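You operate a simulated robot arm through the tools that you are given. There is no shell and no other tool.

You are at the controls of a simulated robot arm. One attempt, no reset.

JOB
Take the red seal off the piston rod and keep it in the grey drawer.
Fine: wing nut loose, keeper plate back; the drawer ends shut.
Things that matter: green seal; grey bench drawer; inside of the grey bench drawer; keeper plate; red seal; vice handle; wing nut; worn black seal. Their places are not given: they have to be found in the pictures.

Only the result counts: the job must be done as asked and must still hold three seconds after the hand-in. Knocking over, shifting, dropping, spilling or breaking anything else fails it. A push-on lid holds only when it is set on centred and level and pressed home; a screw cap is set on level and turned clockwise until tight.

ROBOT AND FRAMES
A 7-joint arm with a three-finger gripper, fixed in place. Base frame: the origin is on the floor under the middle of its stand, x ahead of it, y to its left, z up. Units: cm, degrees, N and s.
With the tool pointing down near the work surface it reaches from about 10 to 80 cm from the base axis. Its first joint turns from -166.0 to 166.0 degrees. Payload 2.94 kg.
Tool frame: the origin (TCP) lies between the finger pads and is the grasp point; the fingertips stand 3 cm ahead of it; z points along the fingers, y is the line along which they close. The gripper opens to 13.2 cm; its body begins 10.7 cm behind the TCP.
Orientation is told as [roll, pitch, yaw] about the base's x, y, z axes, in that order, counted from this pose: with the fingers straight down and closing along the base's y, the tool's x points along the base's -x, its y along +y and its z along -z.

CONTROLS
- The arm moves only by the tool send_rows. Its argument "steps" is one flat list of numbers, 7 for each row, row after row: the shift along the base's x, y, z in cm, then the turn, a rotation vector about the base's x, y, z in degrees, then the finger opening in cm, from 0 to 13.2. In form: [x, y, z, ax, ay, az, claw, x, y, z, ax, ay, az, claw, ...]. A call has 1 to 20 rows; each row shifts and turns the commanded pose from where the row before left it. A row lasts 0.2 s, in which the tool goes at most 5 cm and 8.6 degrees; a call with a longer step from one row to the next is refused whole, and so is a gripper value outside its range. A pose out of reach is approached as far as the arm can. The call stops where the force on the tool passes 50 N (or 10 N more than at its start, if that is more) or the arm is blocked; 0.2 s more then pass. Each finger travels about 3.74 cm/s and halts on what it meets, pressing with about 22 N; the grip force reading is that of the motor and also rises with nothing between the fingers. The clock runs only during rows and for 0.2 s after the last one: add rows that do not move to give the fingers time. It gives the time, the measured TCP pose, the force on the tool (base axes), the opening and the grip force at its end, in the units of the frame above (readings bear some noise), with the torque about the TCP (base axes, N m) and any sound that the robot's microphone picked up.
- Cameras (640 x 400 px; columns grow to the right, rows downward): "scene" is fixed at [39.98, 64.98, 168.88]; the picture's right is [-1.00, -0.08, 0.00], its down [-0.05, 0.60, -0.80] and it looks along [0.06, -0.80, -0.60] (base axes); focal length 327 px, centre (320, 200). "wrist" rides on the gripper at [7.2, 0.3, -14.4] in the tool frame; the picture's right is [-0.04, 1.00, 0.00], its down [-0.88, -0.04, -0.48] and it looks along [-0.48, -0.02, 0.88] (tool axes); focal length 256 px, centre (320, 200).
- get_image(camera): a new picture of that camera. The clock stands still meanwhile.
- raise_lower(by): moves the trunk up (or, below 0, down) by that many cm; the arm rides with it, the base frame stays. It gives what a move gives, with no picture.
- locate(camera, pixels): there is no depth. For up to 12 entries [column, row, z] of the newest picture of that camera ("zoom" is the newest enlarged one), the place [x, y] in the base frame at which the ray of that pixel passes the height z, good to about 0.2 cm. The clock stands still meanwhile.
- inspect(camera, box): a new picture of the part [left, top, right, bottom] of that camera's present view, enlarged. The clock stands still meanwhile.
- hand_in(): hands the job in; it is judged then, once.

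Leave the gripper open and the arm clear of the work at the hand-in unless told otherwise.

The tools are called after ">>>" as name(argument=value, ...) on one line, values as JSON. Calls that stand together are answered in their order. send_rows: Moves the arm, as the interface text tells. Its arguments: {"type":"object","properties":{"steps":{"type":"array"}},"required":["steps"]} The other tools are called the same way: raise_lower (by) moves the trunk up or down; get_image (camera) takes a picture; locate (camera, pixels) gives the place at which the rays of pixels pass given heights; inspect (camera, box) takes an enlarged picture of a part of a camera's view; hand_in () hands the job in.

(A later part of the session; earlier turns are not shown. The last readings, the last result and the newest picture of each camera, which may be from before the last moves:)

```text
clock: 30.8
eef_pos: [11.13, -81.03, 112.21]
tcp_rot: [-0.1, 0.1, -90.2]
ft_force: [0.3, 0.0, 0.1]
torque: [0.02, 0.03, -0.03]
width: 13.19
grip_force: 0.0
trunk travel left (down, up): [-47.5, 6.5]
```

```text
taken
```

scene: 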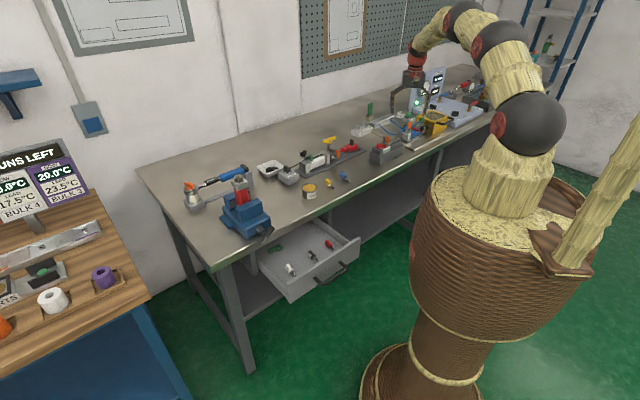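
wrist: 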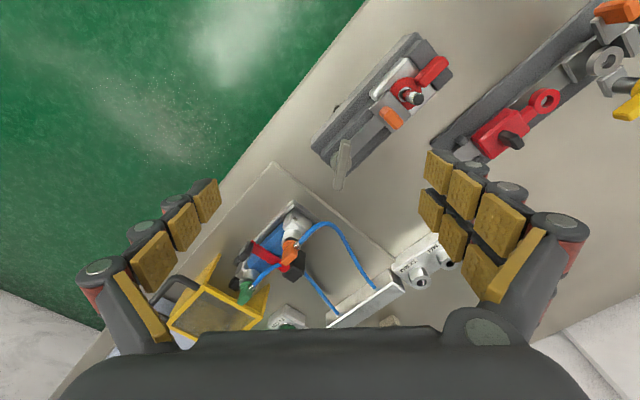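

The reach is fine here. The wing nut shows at about (343,163), its bar running up and down in the picture, so yaw -90 matches. I zoom in.

>>> inspect(camera="wrist", box=[300, 30, 460, 200])

>>> inspect(camera="wrist", box=[305, 125, 385, 195])

```text
2.35 times, centred on (380, 115) of wrist
```

zoom: 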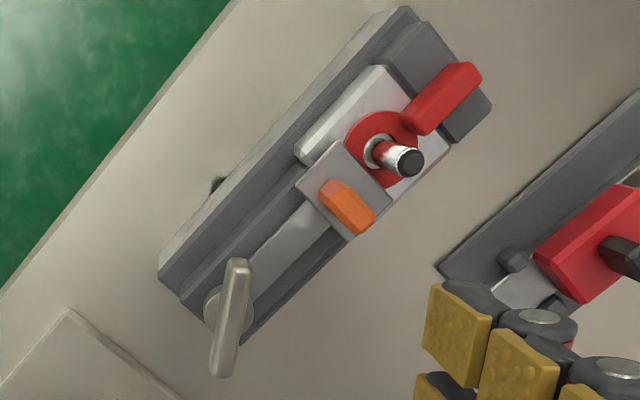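

```text
5.71 times, centred on (345, 160) of wrist
```

zoom: 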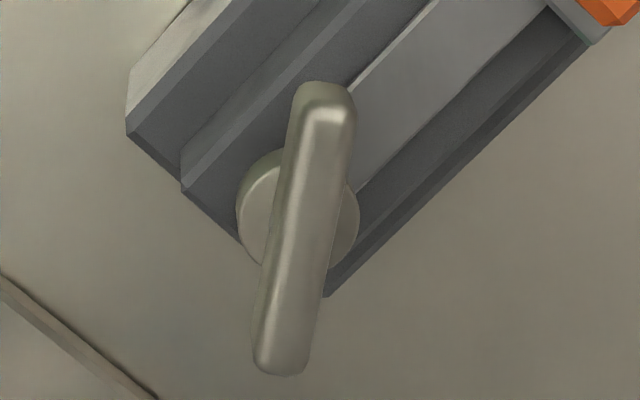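

I locate the wing bar's ends and centre at a few heights, and the rod, seal tab and keeper tab too.

>>> locate(camera="wrist", pixels=[[345.9, 142.5, 97], [345.9, 142.5, 99], [345.9, 142.5, 101], [338.3, 188, 99], [338.3, 188, 101], [342.4, 166, 99], [342.4, 166, 101], [412, 98, 100.7], [404, 93, 95.9]])

>>> inspect(camera="scene", box=[370, 115, 410, 155])

```text
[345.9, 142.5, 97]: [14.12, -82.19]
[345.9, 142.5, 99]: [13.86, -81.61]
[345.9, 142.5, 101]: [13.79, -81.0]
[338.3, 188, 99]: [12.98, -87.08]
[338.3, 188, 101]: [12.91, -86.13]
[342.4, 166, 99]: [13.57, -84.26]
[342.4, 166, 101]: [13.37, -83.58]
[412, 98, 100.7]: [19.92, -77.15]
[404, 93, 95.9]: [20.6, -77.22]
```

```text
10.00 times, centred on (390, 135) of scene
```

zoom: 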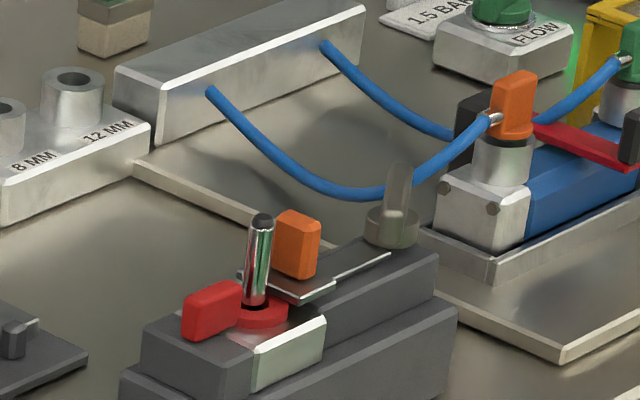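

The wing bar's centre is at about (13.45,-84.3), its top near z 99, 5.5 cm long, turned 9° from the y axis. So I go to yaw -99, 4 cm open, centred above it at z 106.

>>> send_rows(steps=[0.78, -1.09, -1.5, 0, 0, -3, 6, 0.78, -1.09, -1.5, 0, 0, -3, 4, 0.76, -1.09, -1.6, 0, 0, -3, 4, 0, 0, -1.6, 0, 0, 0, 4, 0, 0, 0, 0, 0, 0, 4, 0, 0, 0, 0, 0, 0, 4, 0, 0, 0, 0, 0, 0, 4])

>>> get_image(camera="wrist")

>>> get_image(camera="scene")

```text
clock: 32.4
eef_pos: [13.41, -84.16, 105.98]
tcp_rot: [-0.1, 0.0, -99.2]
ft_force: [0.3, -0.1, -0.2]
torque: [0.0, 0.03, 0.0]
width: 4.01
grip_force: 0.0
trunk travel left (down, up): [-47.5, 6.5]
```

```text
taken
```

wrist: 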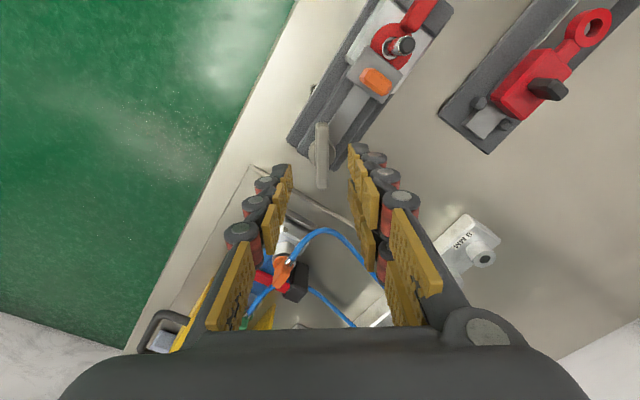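

```text
taken
```

scene: 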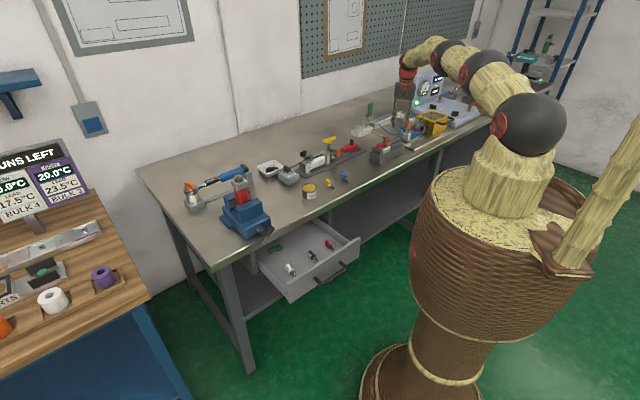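

The arm reaches. A point straight below the TCP at z 99 would show at (320,155); the bar spans about (322,123) to (322,190). I zoom to check the centring.

>>> inspect(camera="wrist", box=[260, 100, 400, 210])

```text
3.64 times, centred on (330, 155) of wrist
```

zoom: 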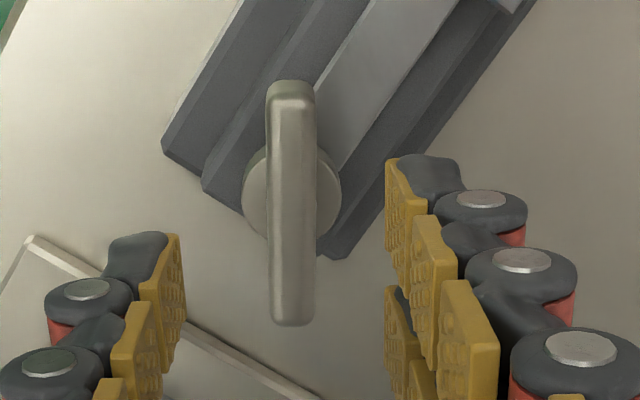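

The bar is centred within 0.2 cm. I lower to TCP z 100.6, so that the fingertips come to about z 97.6 on both sides of the bar, shifting 0.2 cm in x.

>>> send_rows(steps=[0.1, 0, -2, 0, 0, 0, 4, 0.1, 0, -2, 0, 0, 0, 4, 0, 0, -1.3, 0, 0, 0, 4])

>>> inspect(camera="wrist", box=[250, 110, 390, 220])

>>> inspect(camera="scene", box=[370, 105, 430, 155])

```text
clock: 33.2
eef_pos: [13.79, -84.32, 100.49]
tcp_rot: [0.1, 0.0, -99.1]
ft_force: [-0.1, -1.8, 0.1]
torque: [0.01, -0.01, 0.01]
width: 4.0
grip_force: 0.1
trunk travel left (down, up): [-47.5, 6.5]
```

```text
3.64 times, centred on (320, 165) of wrist
```

zoom: 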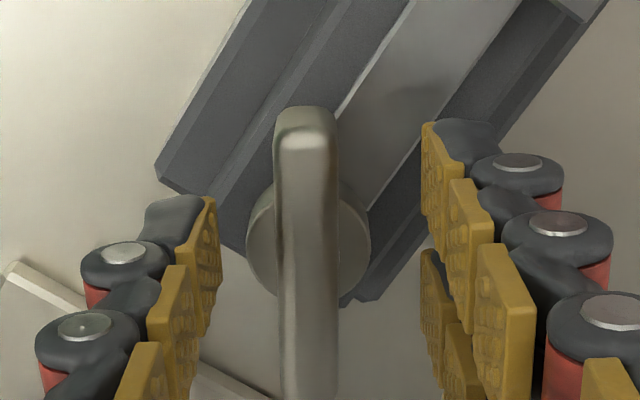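

```text
8.00 times, centred on (400, 130) of scene
```

zoom: 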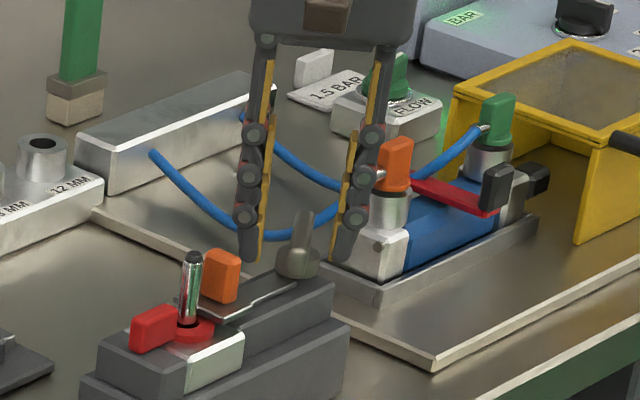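

The fingers straddle the bar. The hub looks 0.2 cm to the left and 0.35 cm further out; I correct this, lower 0.4 cm and close.

>>> send_rows(steps=[-0.24, -0.3, -0.4, 0, 0, 0, 4, 0, 0, 0, 0, 0, 0, 0, 0, 0, 0, 0, 0, 0, 0, 0, 0, 0, 0, 0, 0, 0, 0, 0, 0, 0, 0, 0, 0])

>>> inspect(camera="wrist", box=[250, 110, 390, 220])

>>> inspect(camera="scene", box=[370, 105, 430, 155])

```text
clock: 34.4
eef_pos: [13.58, -84.54, 100.26]
tcp_rot: [0.0, -0.1, -99.1]
ft_force: [0.3, -0.2, 1.1]
torque: [0.06, 0.07, 0.0]
width: 1.18
grip_force: 35.0
trunk travel left (down, up): [-47.5, 6.5]
```

```text
3.64 times, centred on (320, 165) of wrist
```

zoom: 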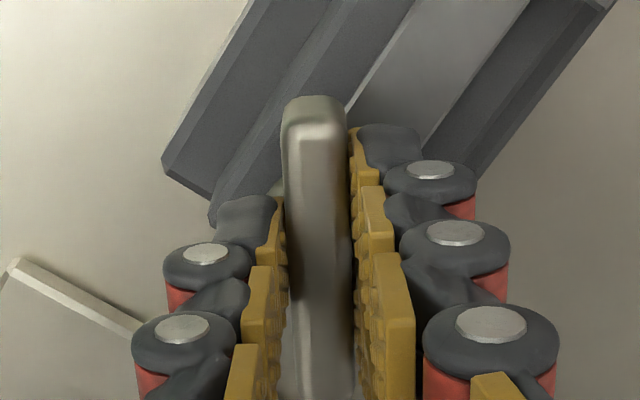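

```text
8.00 times, centred on (400, 130) of scene
```

zoom: 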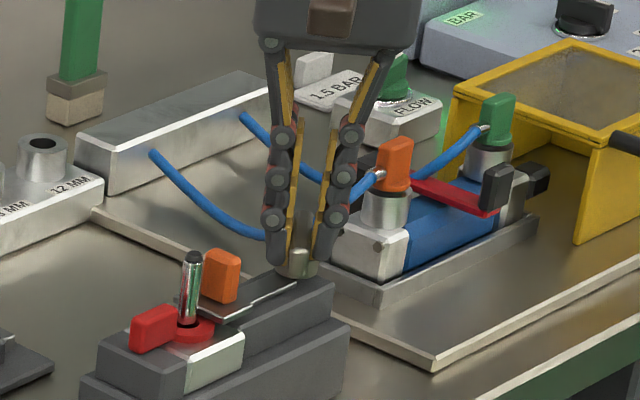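

The wing nut is gripped (width 1.18 cm). I turn counterclockwise 30° (positive about z) and read the torque.

>>> send_rows(steps=[0, 0, 0, 0, 0, 5, 0, 0, 0, 0, 0, 0, 5, 0, 0, 0, 0, 0, 0, 5, 0, 0, 0, 0, 0, 0, 5, 0, 0, 0, 0, 0, 0, 5, 0, 0, 0, 0, 0, 0, 5, 0])

>>> inspect(camera="wrist", box=[250, 110, 390, 220])

```text
clock: 35.8
eef_pos: [13.5, -84.6, 100.17]
tcp_rot: [0.0, 0.0, -68.9]
ft_force: [-1.1, -5.8, -1.6]
torque: [-0.62, -0.15, -0.01]
width: 1.19
grip_force: 38.8
trunk travel left (down, up): [-47.5, 6.5]
```

```text
3.64 times, centred on (320, 165) of wrist
```

zoom: 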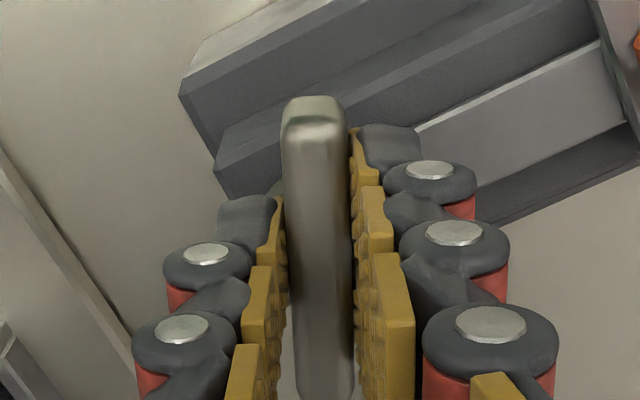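

The nut turns with the fingers. I continue 84° more, at 7° per row.

>>> send_rows(steps=[0, 0.05, 0, 0, 0, 7, 0, 0, 0, 0, 0, 0, 7, 0, 0, 0, 0, 0, 0, 7, 0, 0, 0, 0, 0, 0, 7, 0, 0, 0, 0, 0, 0, 7, 0, 0, 0, 0, 0, 0, 7, 0, 0, 0, 0, 0, 0, 7, 0, 0, 0, 0, 0, 0, 7, 0, 0, 0, 0, 0, 0, 7, 0, 0, 0, 0, 0, 0, 7, 0, 0, 0, 0, 0, 0, 7, 0, 0, 0, 0, 0, 0, 7, 0])

>>> get_image(camera="wrist")

>>> inspect(camera="scene", box=[360, 95, 440, 165])

```text
clock: 38.4
eef_pos: [13.34, -84.74, 100.2]
tcp_rot: [-0.2, 0.1, 15.0]
ft_force: [-8.2, -30.0, 8.7]
torque: [-0.54, -0.67, -0.09]
width: 1.17
grip_force: 38.4
trunk travel left (down, up): [-47.5, 6.5]
```

```text
taken
```

wrist: 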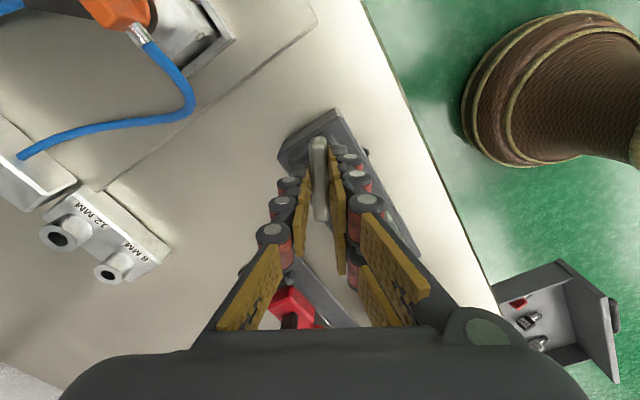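

```text
5.71 times, centred on (400, 130) of scene
```

zoom: 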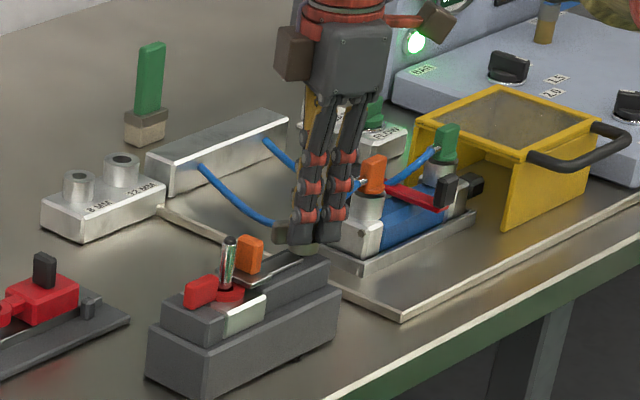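

About 114° turned so far. The side force of -30 N in y shows that the nut's axis is a little further out; I shift 0.25 cm and turn 56° more.

>>> send_rows(steps=[0.05, -0.25, 0, 0, 0, 0, 0, 0, 0, 0, 0, 0, 7, 0, 0, 0, 0, 0, 0, 7, 0, 0, 0, 0, 0, 0, 7, 0, 0, 0, 0, 0, 0, 7, 0, 0, 0, 0, 0, 0, 7, 0, 0, 0, 0, 0, 0, 7, 0, 0, 0, 0, 0, 0, 7, 0, 0, 0, 0, 0, 0, 7, 0])

>>> get_image(camera="wrist")

>>> inspect(camera="scene", box=[360, 95, 440, 165])

```text
clock: 40.4
eef_pos: [13.43, -84.51, 100.33]
tcp_rot: [-0.1, -0.2, 70.9]
ft_force: [-8.3, -2.5, 24.6]
torque: [-0.11, 0.24, -2.48]
width: 2.57
grip_force: 45.1
trunk travel left (down, up): [-47.5, 6.5]
```

```text
taken
```

wrist: 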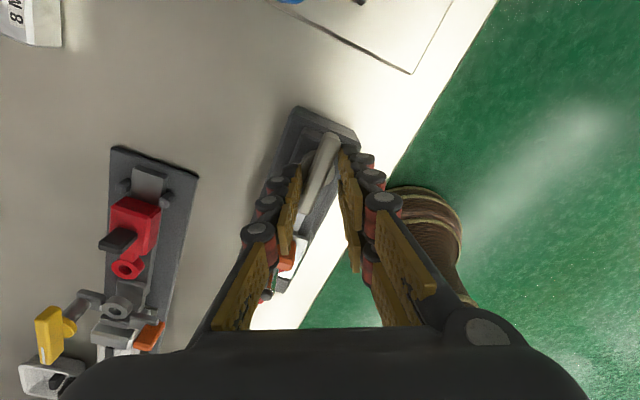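

```text
5.71 times, centred on (400, 130) of scene
```

zoom: 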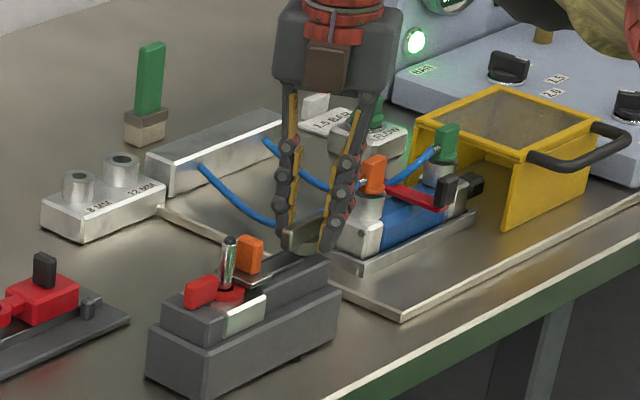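

The torque of -2.5 N m and the wider opening (2.57) show that the nut has reached the end of its loosening travel. I open the fingers and lift straight up.

>>> send_rows(steps=[0, 0, 0, 0, 0, 0, 5, 0, 0, 0, 0, 0, 0, 6, 0, 0, 0, 0, 0, 0, 6, 0, 0, 0, 0, 0, 0, 6, 0, 0, 2, 0, 0, 0, 6, 0, 0, 2.5, 0, 0, 0, 6, 0, 0, 2.5, 0, 0, 0, 6, 0, 0, 2.5, 0, 0, 0, 6])

>>> get_image(camera="wrist")

>>> inspect(camera="scene", box=[360, 95, 440, 165])

```text
clock: 42.2
eef_pos: [13.47, -84.43, 109.5]
tcp_rot: [0.2, -0.1, 71.0]
ft_force: [-0.2, 1.2, -1.4]
torque: [0.01, -0.03, 0.0]
width: 6.04
grip_force: 0.1
trunk travel left (down, up): [-47.5, 6.5]
```

```text
taken
```

wrist: 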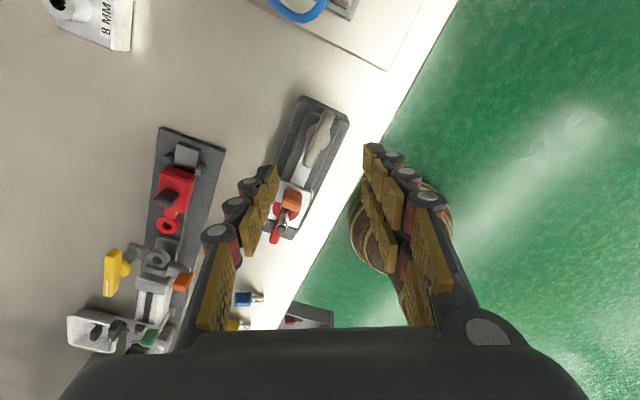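

```text
5.71 times, centred on (400, 130) of scene
```

zoom: 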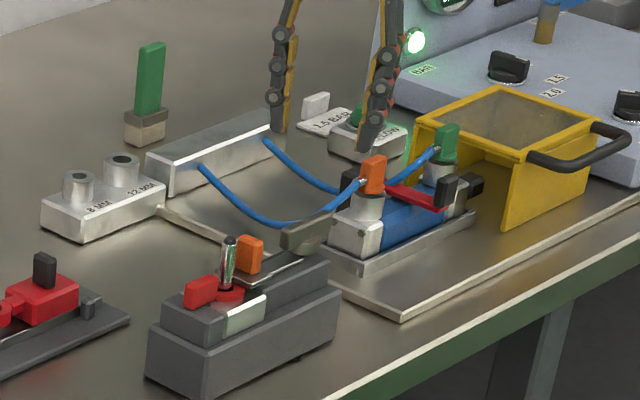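

The nut's bar is now roughly in line with the block. I zoom the wrist view to see the keeper plate.

>>> inspect(camera="wrist", box=[240, 80, 380, 250])

>>> locate(camera="wrist", pixels=[[326, 113, 99], [308, 165, 99], [291, 202, 99]])

```text
2.35 times, centred on (310, 165) of wrist
```

zoom: 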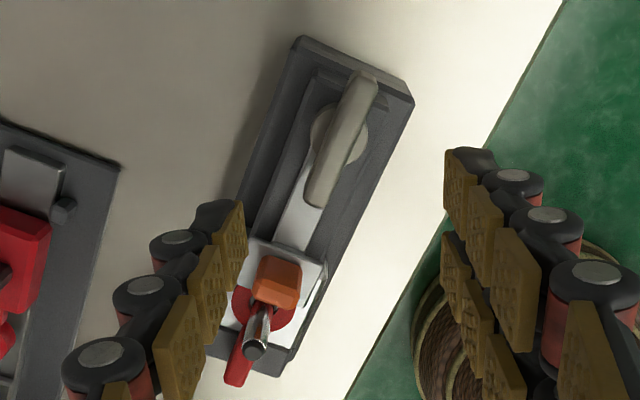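

```text
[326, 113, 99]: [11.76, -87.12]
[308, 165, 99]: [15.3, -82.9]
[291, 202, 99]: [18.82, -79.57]
```

The nut has turned about 150°. The keeper's orange tab is near (18.8,-79.6). I find its height with the scene camera, and the rod's and seal tab's too.

>>> locate(camera="scene", pixels=[[387.6, 136.8, 97], [387.6, 136.8, 99], [387.6, 136.8, 101], [388, 142.5, 96], [388, 142.5, 98], [380.5, 143.7, 97], [380.5, 143.7, 99], [379, 148.5, 96]])

>>> locate(camera="wrist", pixels=[[291, 198, 98], [291, 198, 100], [291, 198, 101], [284, 228, 100.7], [276, 235, 97], [276, 235, 98]])

```text
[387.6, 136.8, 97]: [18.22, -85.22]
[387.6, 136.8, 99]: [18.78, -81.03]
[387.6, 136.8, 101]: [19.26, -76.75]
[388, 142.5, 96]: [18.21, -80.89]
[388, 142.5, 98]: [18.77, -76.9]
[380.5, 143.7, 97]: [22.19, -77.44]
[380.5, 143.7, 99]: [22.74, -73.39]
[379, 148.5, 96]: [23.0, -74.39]
```

```text
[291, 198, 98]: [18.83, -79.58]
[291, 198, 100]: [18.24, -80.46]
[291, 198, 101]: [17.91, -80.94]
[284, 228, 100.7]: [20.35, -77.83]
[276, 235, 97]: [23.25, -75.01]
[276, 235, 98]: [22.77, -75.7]
```

The tab's top centre is at about (18.5,-79.9), z ≈ 99.4. I will grip it across its width (fingers closing across the bench direction). I move above it at z 107 with yaw +45, 5 cm open, and check.

>>> send_rows(steps=[1.25, 1.13, -0.6, 0, 0, -6.5, 5, 1.25, 1.13, -0.6, 0, 0, -6.5, 5, 1.25, 1.13, -0.6, 0, 0, -6.5, 5, 1.25, 1.13, -0.6, 0, 0, -6.5, 5, 0, 0, 0, 0, 0, 0, 5])

>>> inspect(camera="wrist", box=[230, 60, 410, 220])

```text
clock: 43.4
eef_pos: [18.44, -80.1, 107.22]
tcp_rot: [0.0, 0.0, 44.8]
ft_force: [0.3, 0.8, 0.0]
torque: [0.0, -0.02, -0.01]
width: 5.0
grip_force: 0.1
trunk travel left (down, up): [-47.5, 6.5]
```

```text
2.50 times, centred on (320, 140) of wrist
```

zoom: 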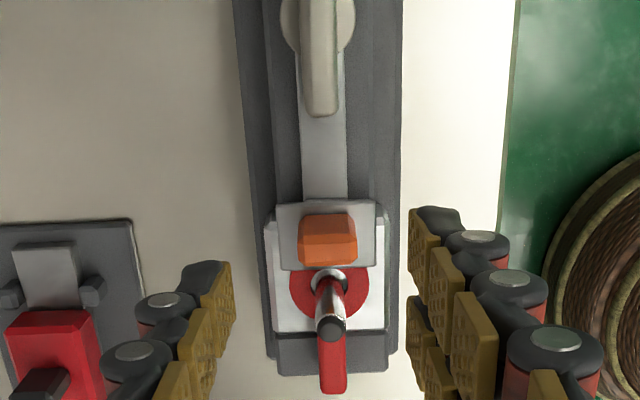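

The tab lies under the tool, about 0.3 cm toward the robot. I keep the grip 0.7 cm off toward the nut, so the fingers stay clear of the rod. I lower to z 100.2.

>>> send_rows(steps=[-0.13, 0.06, -2, 0, 0, 0, 5, -0.14, 0.06, -2, 0, 0, 0, 5, 0, 0, -2, 0, 0, 0, 5, 0, 0, -1, 0, 0, 0, 5])

>>> inspect(camera="wrist", box=[230, 90, 410, 250])

>>> inspect(camera="scene", box=[365, 105, 425, 165])

```text
clock: 44.4
eef_pos: [18.16, -79.82, 100.48]
tcp_rot: [0.0, 0.0, 44.8]
ft_force: [-0.2, -0.7, 0.4]
torque: [-0.01, 0.02, -0.04]
width: 5.02
grip_force: 0.0
trunk travel left (down, up): [-47.5, 6.5]
```

```text
2.50 times, centred on (320, 170) of wrist
```

zoom: 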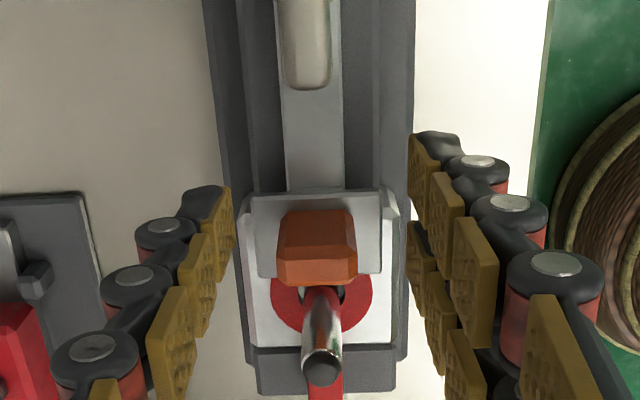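

```text
6.67 times, centred on (395, 135) of scene
```

zoom: 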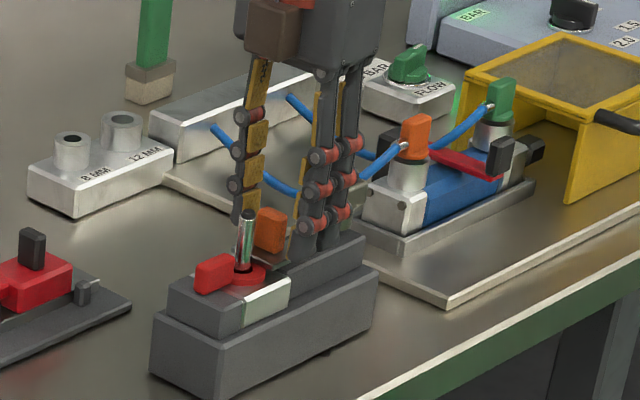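

The fingers stand on both sides of the tab, clear of the rod. I close.

>>> send_rows(steps=[0, 0, -0.2, 0, 0, 0, 0, 0, 0, 0, 0, 0, 0, 0, 0, 0, 0, 0, 0, 0, 0, 0, 0, 0, 0, 0, 0, 0, 0, 0, 0, 0, 0, 0, 0])

>>> inspect(camera="wrist", box=[230, 90, 410, 250])

```text
clock: 45.6
eef_pos: [18.19, -79.99, 100.12]
tcp_rot: [0.0, 0.0, 44.8]
ft_force: [1.6, -1.5, -0.6]
torque: [-0.11, -0.03, 0.16]
width: 2.1
grip_force: 44.8
trunk travel left (down, up): [-47.5, 6.5]
```

```text
2.50 times, centred on (320, 170) of wrist
```

zoom: 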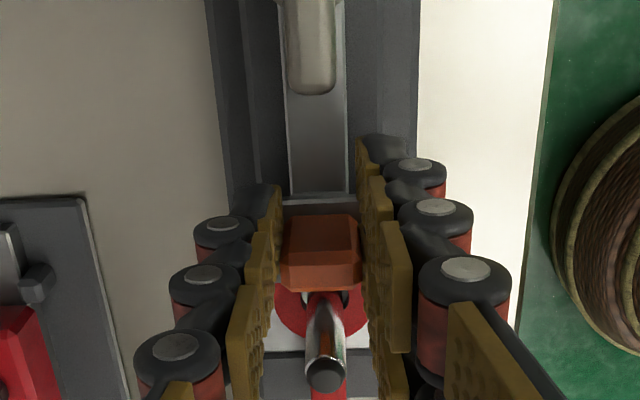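

Gripped at 2.1 cm. I slide the keeper back toward the nut by 2 cm, in small steps.

>>> send_rows(steps=[-0.35, -0.35, 0, 0, 0, 0, 0, -0.35, -0.35, 0, 0, 0, 0, 0, -0.35, -0.35, 0, 0, 0, 0, 0, -0.35, -0.35, 0, 0, 0, 0, 0])

>>> inspect(camera="wrist", box=[230, 90, 410, 250])

```text
clock: 46.6
eef_pos: [16.9, -81.32, 100.05]
tcp_rot: [0.0, 0.0, 44.9]
ft_force: [3.6, -2.8, 2.6]
torque: [0.33, -0.47, 0.18]
width: 2.09
grip_force: 45.0
trunk travel left (down, up): [-47.5, 6.5]
```

```text
2.50 times, centred on (320, 170) of wrist
```

zoom: 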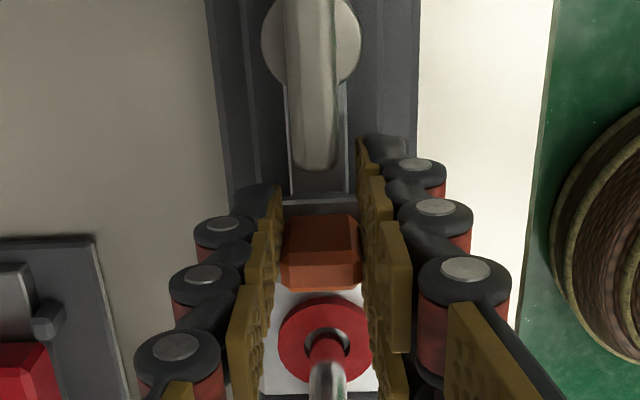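

The keeper slides easily and the red ring is now free of it. I slide 1 cm more for clearance, then open and lift.

>>> send_rows(steps=[-0.35, -0.35, 0, 0, 0, 0, 0, -0.35, -0.35, 0, 0, 0, 0, 0])

>>> inspect(camera="wrist", box=[230, 90, 410, 250])

```text
clock: 47.2
eef_pos: [16.28, -82.04, 100.22]
tcp_rot: [0.1, -0.1, 44.9]
ft_force: [10.1, 4.8, 3.7]
torque: [-0.5, 0.24, 0.07]
width: 2.09
grip_force: 44.7
trunk travel left (down, up): [-47.5, 6.5]
```

```text
2.50 times, centred on (320, 170) of wrist
```

zoom: 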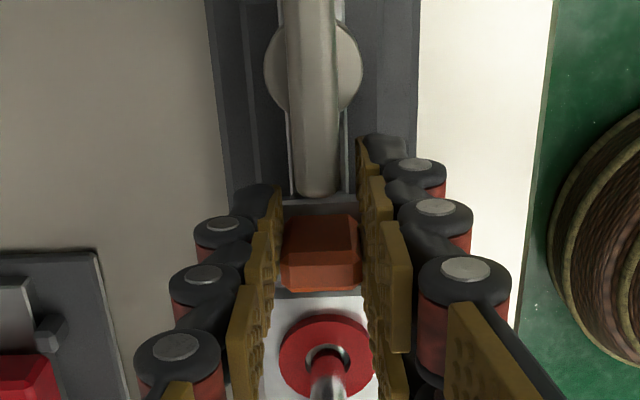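

The keeper is about 2.8 cm back, near its stop (about 10 N). I open and lift to z 110.

>>> send_rows(steps=[0.1, 0.1, 0, 0, 0, 0, 2, 0, 0, 0, 0, 0, 0, 5, 0, 0, 0, 0, 0, 0, 5, 0, 0, 0, 0, 0, 0, 5, 0, 0, 2, 0, 0, 0, 5, 0, 0, 2.5, 0, 0, 0, 5, 0, 0, 2.5, 0, 0, 0, 5, 0, 0, 2.5, 0, 0, 0, 5])

>>> inspect(camera="wrist", box=[230, 60, 410, 220])

>>> inspect(camera="scene", box=[365, 115, 415, 165])

```text
clock: 49.0
eef_pos: [16.35, -82.04, 109.66]
tcp_rot: [0.1, -0.1, 44.9]
ft_force: [-0.5, 0.5, -0.8]
torque: [-0.02, -0.05, -0.01]
width: 4.98
grip_force: 0.0
trunk travel left (down, up): [-47.5, 6.5]
```

```text
2.50 times, centred on (320, 140) of wrist
```

zoom: 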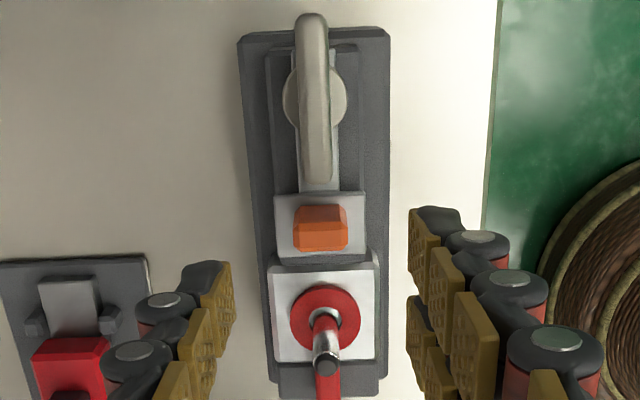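

```text
8.00 times, centred on (390, 140) of scene
```

zoom: 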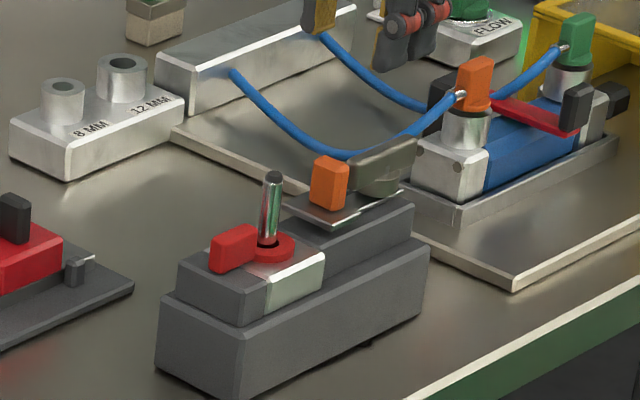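

The keeper is well back and the seal's ring is free. Now I move above the seal's red tab, near (23,-74.7), at z 108, with the same yaw.

>>> send_rows(steps=[1.68, 1.83, -0.4, 0, 0, 0, 5, 1.68, 1.83, -0.4, 0, 0, 0, 5, 1.68, 1.83, -0.4, 0, 0, 0, 5, 1.68, 1.83, -0.4, 0, 0, 0, 5, 0, 0, 0, 0, 0, 0, 5])

>>> inspect(camera="wrist", box=[230, 60, 410, 220])

```text
clock: 50.2
eef_pos: [23.03, -74.71, 107.92]
tcp_rot: [0.1, -0.1, 44.9]
ft_force: [-0.2, -0.4, 0.3]
torque: [-0.02, -0.02, 0.01]
width: 5.0
grip_force: 0.1
trunk travel left (down, up): [-47.5, 6.5]
```

```text
2.50 times, centred on (320, 140) of wrist
```

zoom: 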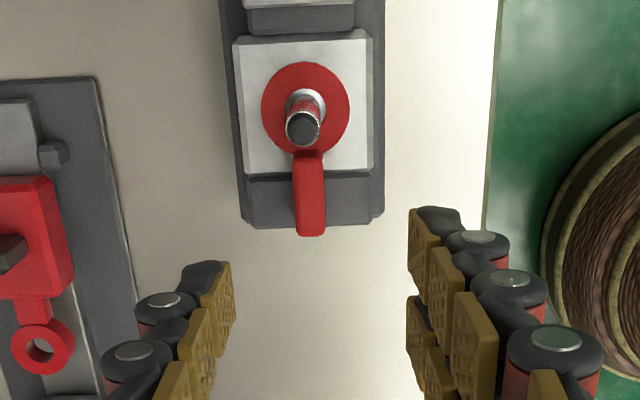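

The tab spans about u -38.7 to -35.4 along the bench, its top near z 98, and its centre is 0.4 cm further out than the tool. I shift by that, and lower to z 99.2 (fingertips near 96.2), keeping clear of the rod.

>>> send_rows(steps=[0.14, -0.14, -2.5, 0, 0, 0, 5, 0.14, -0.14, -2.5, 0, 0, 0, 5, 0, 0, -2, 0, 0, 0, 5, 0, 0, -1.2, 0, 0, 0, 5, 0, 0, -0.3, 0, 0, 0, 5])

>>> inspect(camera="wrist", box=[230, 80, 410, 240])

>>> inspect(camera="scene", box=[355, 105, 415, 165])

```text
clock: 51.4
eef_pos: [23.3, -74.97, 99.49]
tcp_rot: [0.0, 0.1, 44.9]
ft_force: [-0.7, 0.4, 0.1]
torque: [0.0, 0.01, 0.0]
width: 5.01
grip_force: 0.1
trunk travel left (down, up): [-47.5, 6.5]
```

```text
2.50 times, centred on (320, 160) of wrist
```

zoom: 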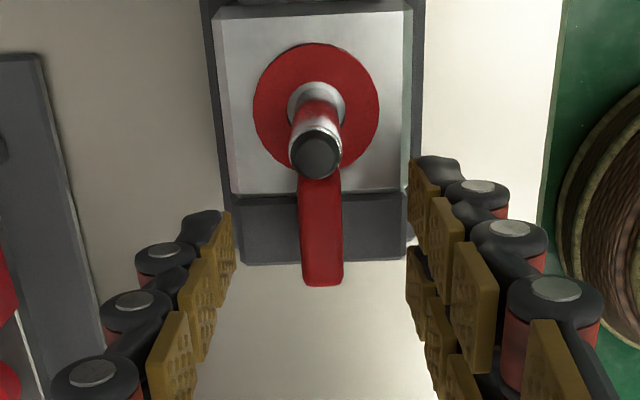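

```text
6.67 times, centred on (385, 135) of scene
```

zoom: 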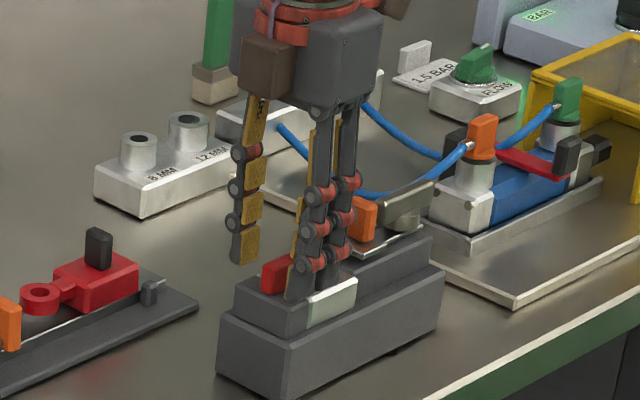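

The tab lies centred between the fingers. I lower 0.3 cm and close.

>>> send_rows(steps=[0, 0, -0.3, 0, 0, 0, 5, 0, 0, 0, 0, 0, 0, 0, 0, 0, 0, 0, 0, 0, 0, 0, 0, 0, 0, 0, 0, 0, 0, 0, 0, 0, 0, 0, 0, 0, 0, 0, 0, 0, 0, 0])

>>> inspect(camera="wrist", box=[230, 80, 410, 240])

```text
clock: 52.8
eef_pos: [23.35, -75.14, 99.14]
tcp_rot: [0.1, 0.1, 44.9]
ft_force: [0.0, 0.6, 0.5]
torque: [-0.04, 0.02, 0.0]
width: 1.09
grip_force: 22.0
trunk travel left (down, up): [-47.5, 6.5]
```

```text
2.50 times, centred on (320, 160) of wrist
```

zoom: 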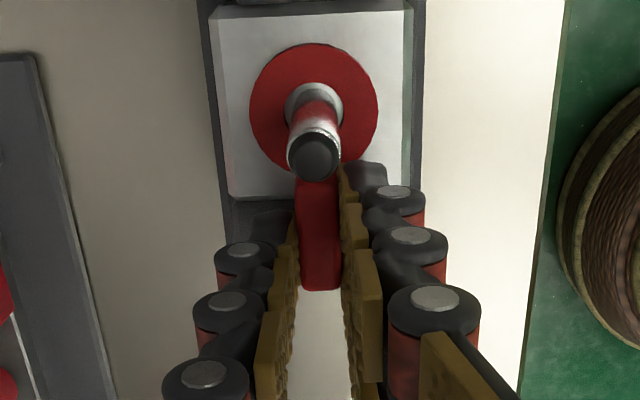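

Gripped at 1.09 cm. I lift straight up, slowly at first.

>>> send_rows(steps=[0, 0, 0.4, 0, 0, 0, 0, 0, 0, 0.6, 0, 0, 0, 0, 0, 0, 0.8, 0, 0, 0, 0])

>>> inspect(camera="wrist", box=[230, 80, 410, 240])

>>> inspect(camera="scene", box=[355, 105, 415, 165])

```text
clock: 53.6
eef_pos: [23.2, -75.02, 101.06]
tcp_rot: [0.0, 0.0, 44.9]
ft_force: [-0.7, 0.5, 0.0]
torque: [0.02, -0.01, 0.0]
width: 1.2
grip_force: 0.6
trunk travel left (down, up): [-47.5, 6.5]
```

```text
2.50 times, centred on (320, 160) of wrist
```

zoom: 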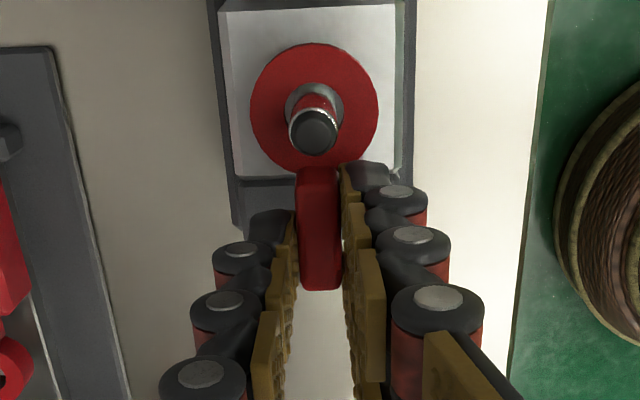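

```text
6.67 times, centred on (385, 135) of scene
```

zoom: 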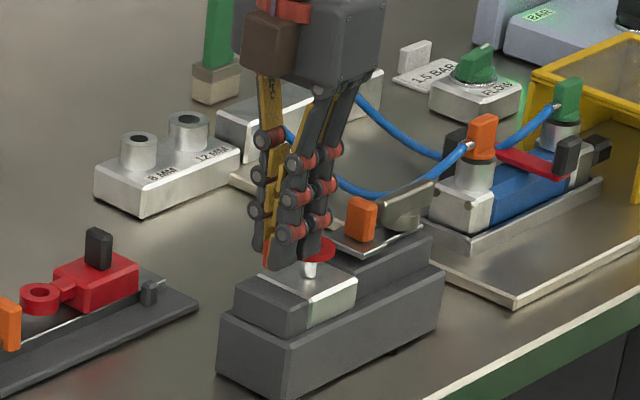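

The seal rises with the fingers. The grip reading is low (0.6), so I hold still for a moment and read it again.

>>> send_rows(steps=[0, 0, 0, 0, 0, 0, 0, 0, 0, 0, 0, 0, 0, 0])

>>> inspect(camera="scene", box=[365, 115, 405, 155])

```text
clock: 54.2
eef_pos: [23.31, -74.98, 100.95]
tcp_rot: [0.1, 0.0, 44.9]
ft_force: [-0.6, 0.6, -0.3]
torque: [0.01, 0.0, 0.01]
width: 1.06
grip_force: 22.2
trunk travel left (down, up): [-47.5, 6.5]
```

```text
10.00 times, centred on (385, 135) of scene
```

zoom: 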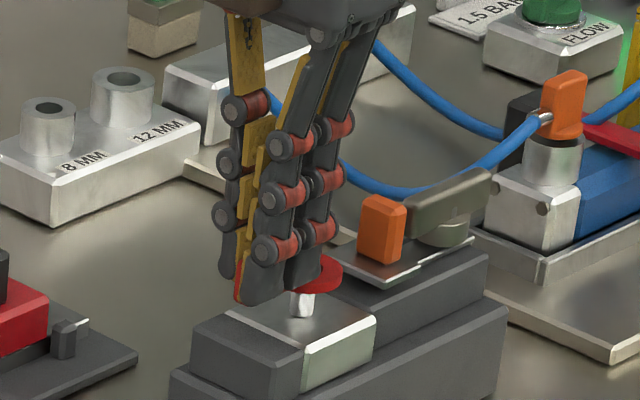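

Grip is back at 22 N and the seal hangs level on its tab. I lift it on, off the rod, up to z about 110.

>>> send_rows(steps=[0, 0, 1, 0, 0, 0, 0, 0, 0, 1, 0, 0, 0, 0, 0, 0, 1, 0, 0, 0, 0, 0, 0, 1, 0, 0, 0, 0, 0, 0, 1, 0, 0, 0, 0, 0, 0, 1, 0, 0, 0, 0, 0, 0, 1, 0, 0, 0, 0, 0, 0, 1, 0, 0, 0, 0, 0, 0, 1, 0, 0, 0, 0])

>>> get_image(camera="wrist")

>>> inspect(camera="scene", box=[355, 95, 415, 155])

```text
clock: 56.2
eef_pos: [23.27, -75.01, 110.07]
tcp_rot: [0.1, 0.0, 44.8]
ft_force: [-0.8, 0.6, 0.7]
torque: [-0.01, 0.01, 0.02]
width: 1.06
grip_force: 22.4
trunk travel left (down, up): [-47.5, 6.5]
```

```text
taken
```

wrist: 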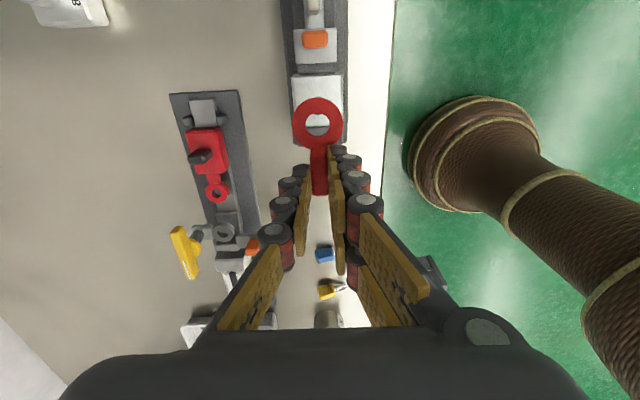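

```text
6.67 times, centred on (385, 125) of scene
```

zoom: 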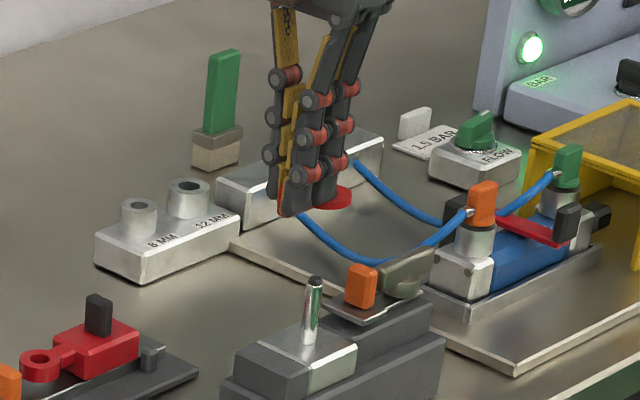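

The seal is off the rod and held by its tab. I carry it, staying high, to the drawer side and look into the drawer.

>>> send_rows(steps=[1.2, 3.96, 0.8, 0, 0, 0, 0, 1.2, 3.96, 0.8, 0, 0, 0, 0, 1.2, 3.96, 0.8, 0, 0, 0, 0, 1.2, 3.96, 0.8, 0, 0, 0, 0, 1.2, 3.96, 0.8, 0, 0, 0, 0, 1.2, 3.96, 0.8, 0, 0, 0, 0, 1.2, 3.96, 0.8, 0, 0, 0, 0, 1.2, 3.96, 0, 0, 0, 0, 0, 1.2, 3.96, 0, 0, 0, 0, 0, 1.2, 3.96, 0, 0, 0, 0, 0])

>>> get_image(camera="wrist")

>>> get_image(camera="scene")

```text
clock: 58.4
eef_pos: [35.14, -35.5, 115.43]
tcp_rot: [-0.1, -0.1, 44.9]
ft_force: [-0.4, 0.0, 0.1]
torque: [-0.01, 0.01, 0.01]
width: 1.11
grip_force: 21.9
trunk travel left (down, up): [-47.5, 6.5]
```

```text
taken
```

wrist: 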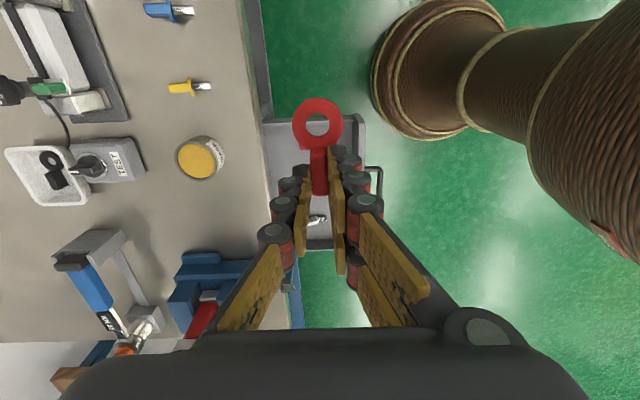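

```text
taken
```

scene: 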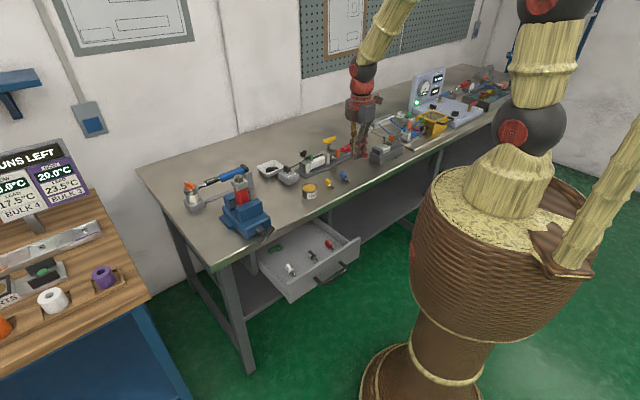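

The held seal hides part of the drawer in the wrist view, so I use the scene camera, enlarged, to place it.

>>> inspect(camera="scene", box=[250, 225, 366, 303])

```text
5.13 times, centred on (308, 264) of scene
```

zoom: 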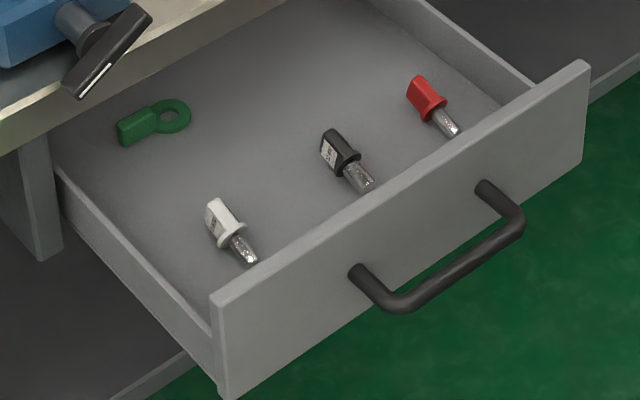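

I locate these points of the enlarged picture at assumed floor heights.

>>> locate(camera="zoom", pixels=[[222, 222, 72], [222, 222, 76], [250, 260, 72], [338, 150, 72], [338, 150, 76], [365, 185, 72], [425, 95, 72], [425, 95, 76], [455, 132, 72], [172, 117, 72], [172, 117, 76], [135, 127, 72]])

>>> locate(camera="zoom", pixels=[[217, 296, 80], [217, 296, 83], [586, 63, 80], [586, 63, 83], [224, 397, 70], [405, 305, 76.8], [520, 235, 76.8]])

```text
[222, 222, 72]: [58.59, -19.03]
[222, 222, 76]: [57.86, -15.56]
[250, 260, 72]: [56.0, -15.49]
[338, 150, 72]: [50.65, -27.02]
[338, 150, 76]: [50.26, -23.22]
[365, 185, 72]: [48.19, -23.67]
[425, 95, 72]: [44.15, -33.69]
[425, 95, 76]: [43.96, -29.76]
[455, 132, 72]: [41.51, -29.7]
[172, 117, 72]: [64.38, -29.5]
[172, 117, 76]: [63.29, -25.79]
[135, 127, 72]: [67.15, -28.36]
```

```text
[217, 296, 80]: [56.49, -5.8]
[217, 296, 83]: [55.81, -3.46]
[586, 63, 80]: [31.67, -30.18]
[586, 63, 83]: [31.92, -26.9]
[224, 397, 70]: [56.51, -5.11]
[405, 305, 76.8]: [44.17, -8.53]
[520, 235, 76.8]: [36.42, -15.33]
```

I compare the white tool in both cameras to fix the drawer floor's height.

>>> inspect(camera="wrist", box=[250, 90, 390, 290])

```text
2.00 times, centred on (320, 190) of wrist
```

zoom: 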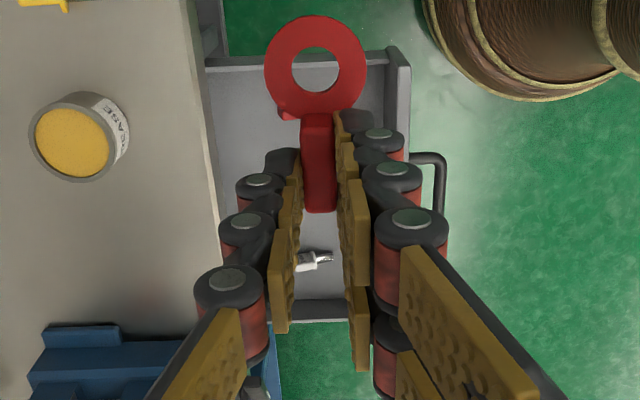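

>>> locate(camera="wrist", pixels=[[326.5, 218.5, 72], [326.5, 218.5, 76], [315, 219.5, 72], [315, 219.5, 76], [304, 145, 72], [304, 145, 76], [271, 117, 82], [358, 122, 82], [300, 242, 82], [272, 216, 88.6]])

>>> inspect(camera="scene", box=[280, 250, 310, 275])

```text
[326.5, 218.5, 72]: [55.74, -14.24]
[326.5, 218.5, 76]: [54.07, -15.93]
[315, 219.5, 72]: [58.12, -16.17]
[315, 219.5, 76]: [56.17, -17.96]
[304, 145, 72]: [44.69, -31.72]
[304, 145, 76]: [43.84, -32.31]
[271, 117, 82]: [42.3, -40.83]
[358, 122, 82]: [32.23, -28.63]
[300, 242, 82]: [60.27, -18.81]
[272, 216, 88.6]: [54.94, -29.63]
```

```text
16.00 times, centred on (295, 262) of scene
```

zoom: 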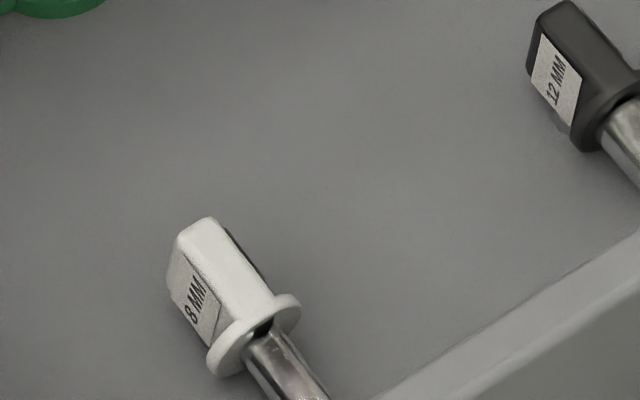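

The drawer floor comes out near z 73. The black tool lies near u 18, the white one near u 29 (in the bench direction) and the green seal far back. So there is a free gap of about 8 cm between the white and black tools. I turn to yaw -45, so that the seal lies along the gap, and move above it.

>>> send_rows(steps=[1.62, 1.42, 0, 0, 0, -8.18, 0, 1.62, 1.42, 0, 0, 0, -8.18, 0, 1.62, 1.42, 0, 0, 0, -8.18, 0, 1.62, 1.42, 0, 0, 0, -8.18, 0, 1.62, 1.42, 0, 0, 0, -8.18, 0, 1.62, 1.42, 0, 0, 0, -8.18, 0, 1.62, 1.42, 0, 0, 0, -8.18, 0, 1.62, 1.42, 0, 0, 0, -8.18, 0, 1.62, 1.42, 0, 0, 0, -8.18, 0, 1.62, 1.42, 0, 0, 0, -8.18, 0, 1.62, 1.42, 0, 0, 0, -8.18, 0])

>>> get_image(camera="wrist")

>>> get_image(camera="scene")

```text
clock: 60.8
eef_pos: [53.09, -19.69, 115.62]
tcp_rot: [0.1, 0.0, -45.2]
ft_force: [-0.1, 0.3, -0.7]
torque: [-0.01, -0.01, 0.01]
width: 1.08
grip_force: 21.7
trunk travel left (down, up): [-47.5, 6.5]
```

```text
taken
```

wrist: 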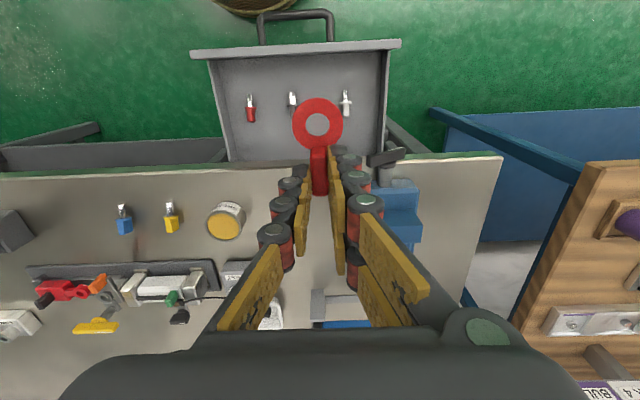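

```text
taken
```

scene: 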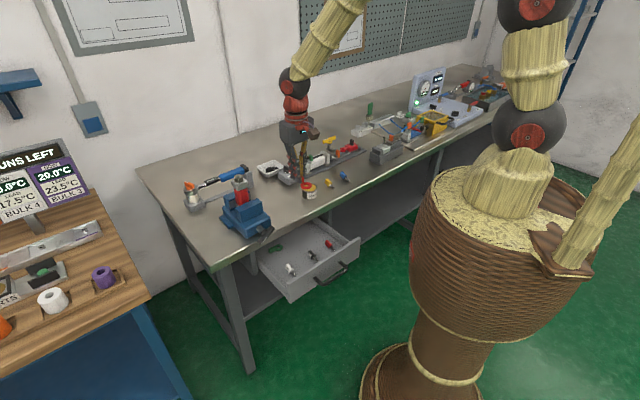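

Red, black and white tools show at columns 251, 293 and 346, so the tool's centre column (320) lies in the middle of the gap. I locate them to be sure.

>>> locate(camera="wrist", pixels=[[346, 108, 74], [346, 93, 74], [293, 106, 74], [291, 93, 74], [251, 115, 74], [192, 53, 82.5], [400, 42, 82.5], [215, 62, 82.5], [384, 52, 82.5], [450, 157, 88.6]])

>>> inspect(camera="wrist", box=[200, 30, 410, 200])

```text
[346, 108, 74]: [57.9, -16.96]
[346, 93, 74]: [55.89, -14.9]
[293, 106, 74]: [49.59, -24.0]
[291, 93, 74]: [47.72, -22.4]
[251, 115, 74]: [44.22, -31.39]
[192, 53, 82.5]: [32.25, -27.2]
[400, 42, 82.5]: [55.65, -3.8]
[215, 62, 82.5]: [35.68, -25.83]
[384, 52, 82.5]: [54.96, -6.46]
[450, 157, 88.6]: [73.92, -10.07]
```

```text
2.35 times, centred on (305, 115) of wrist
```

zoom: 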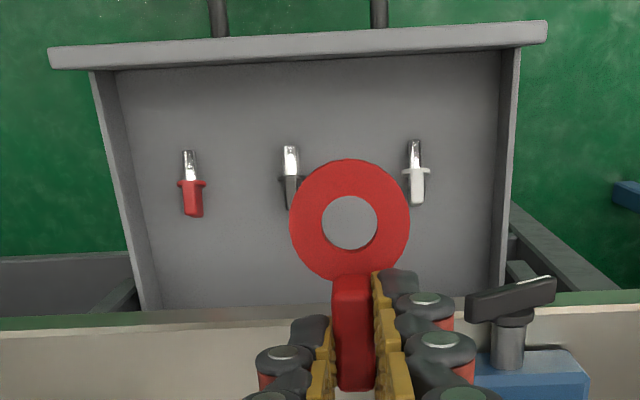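

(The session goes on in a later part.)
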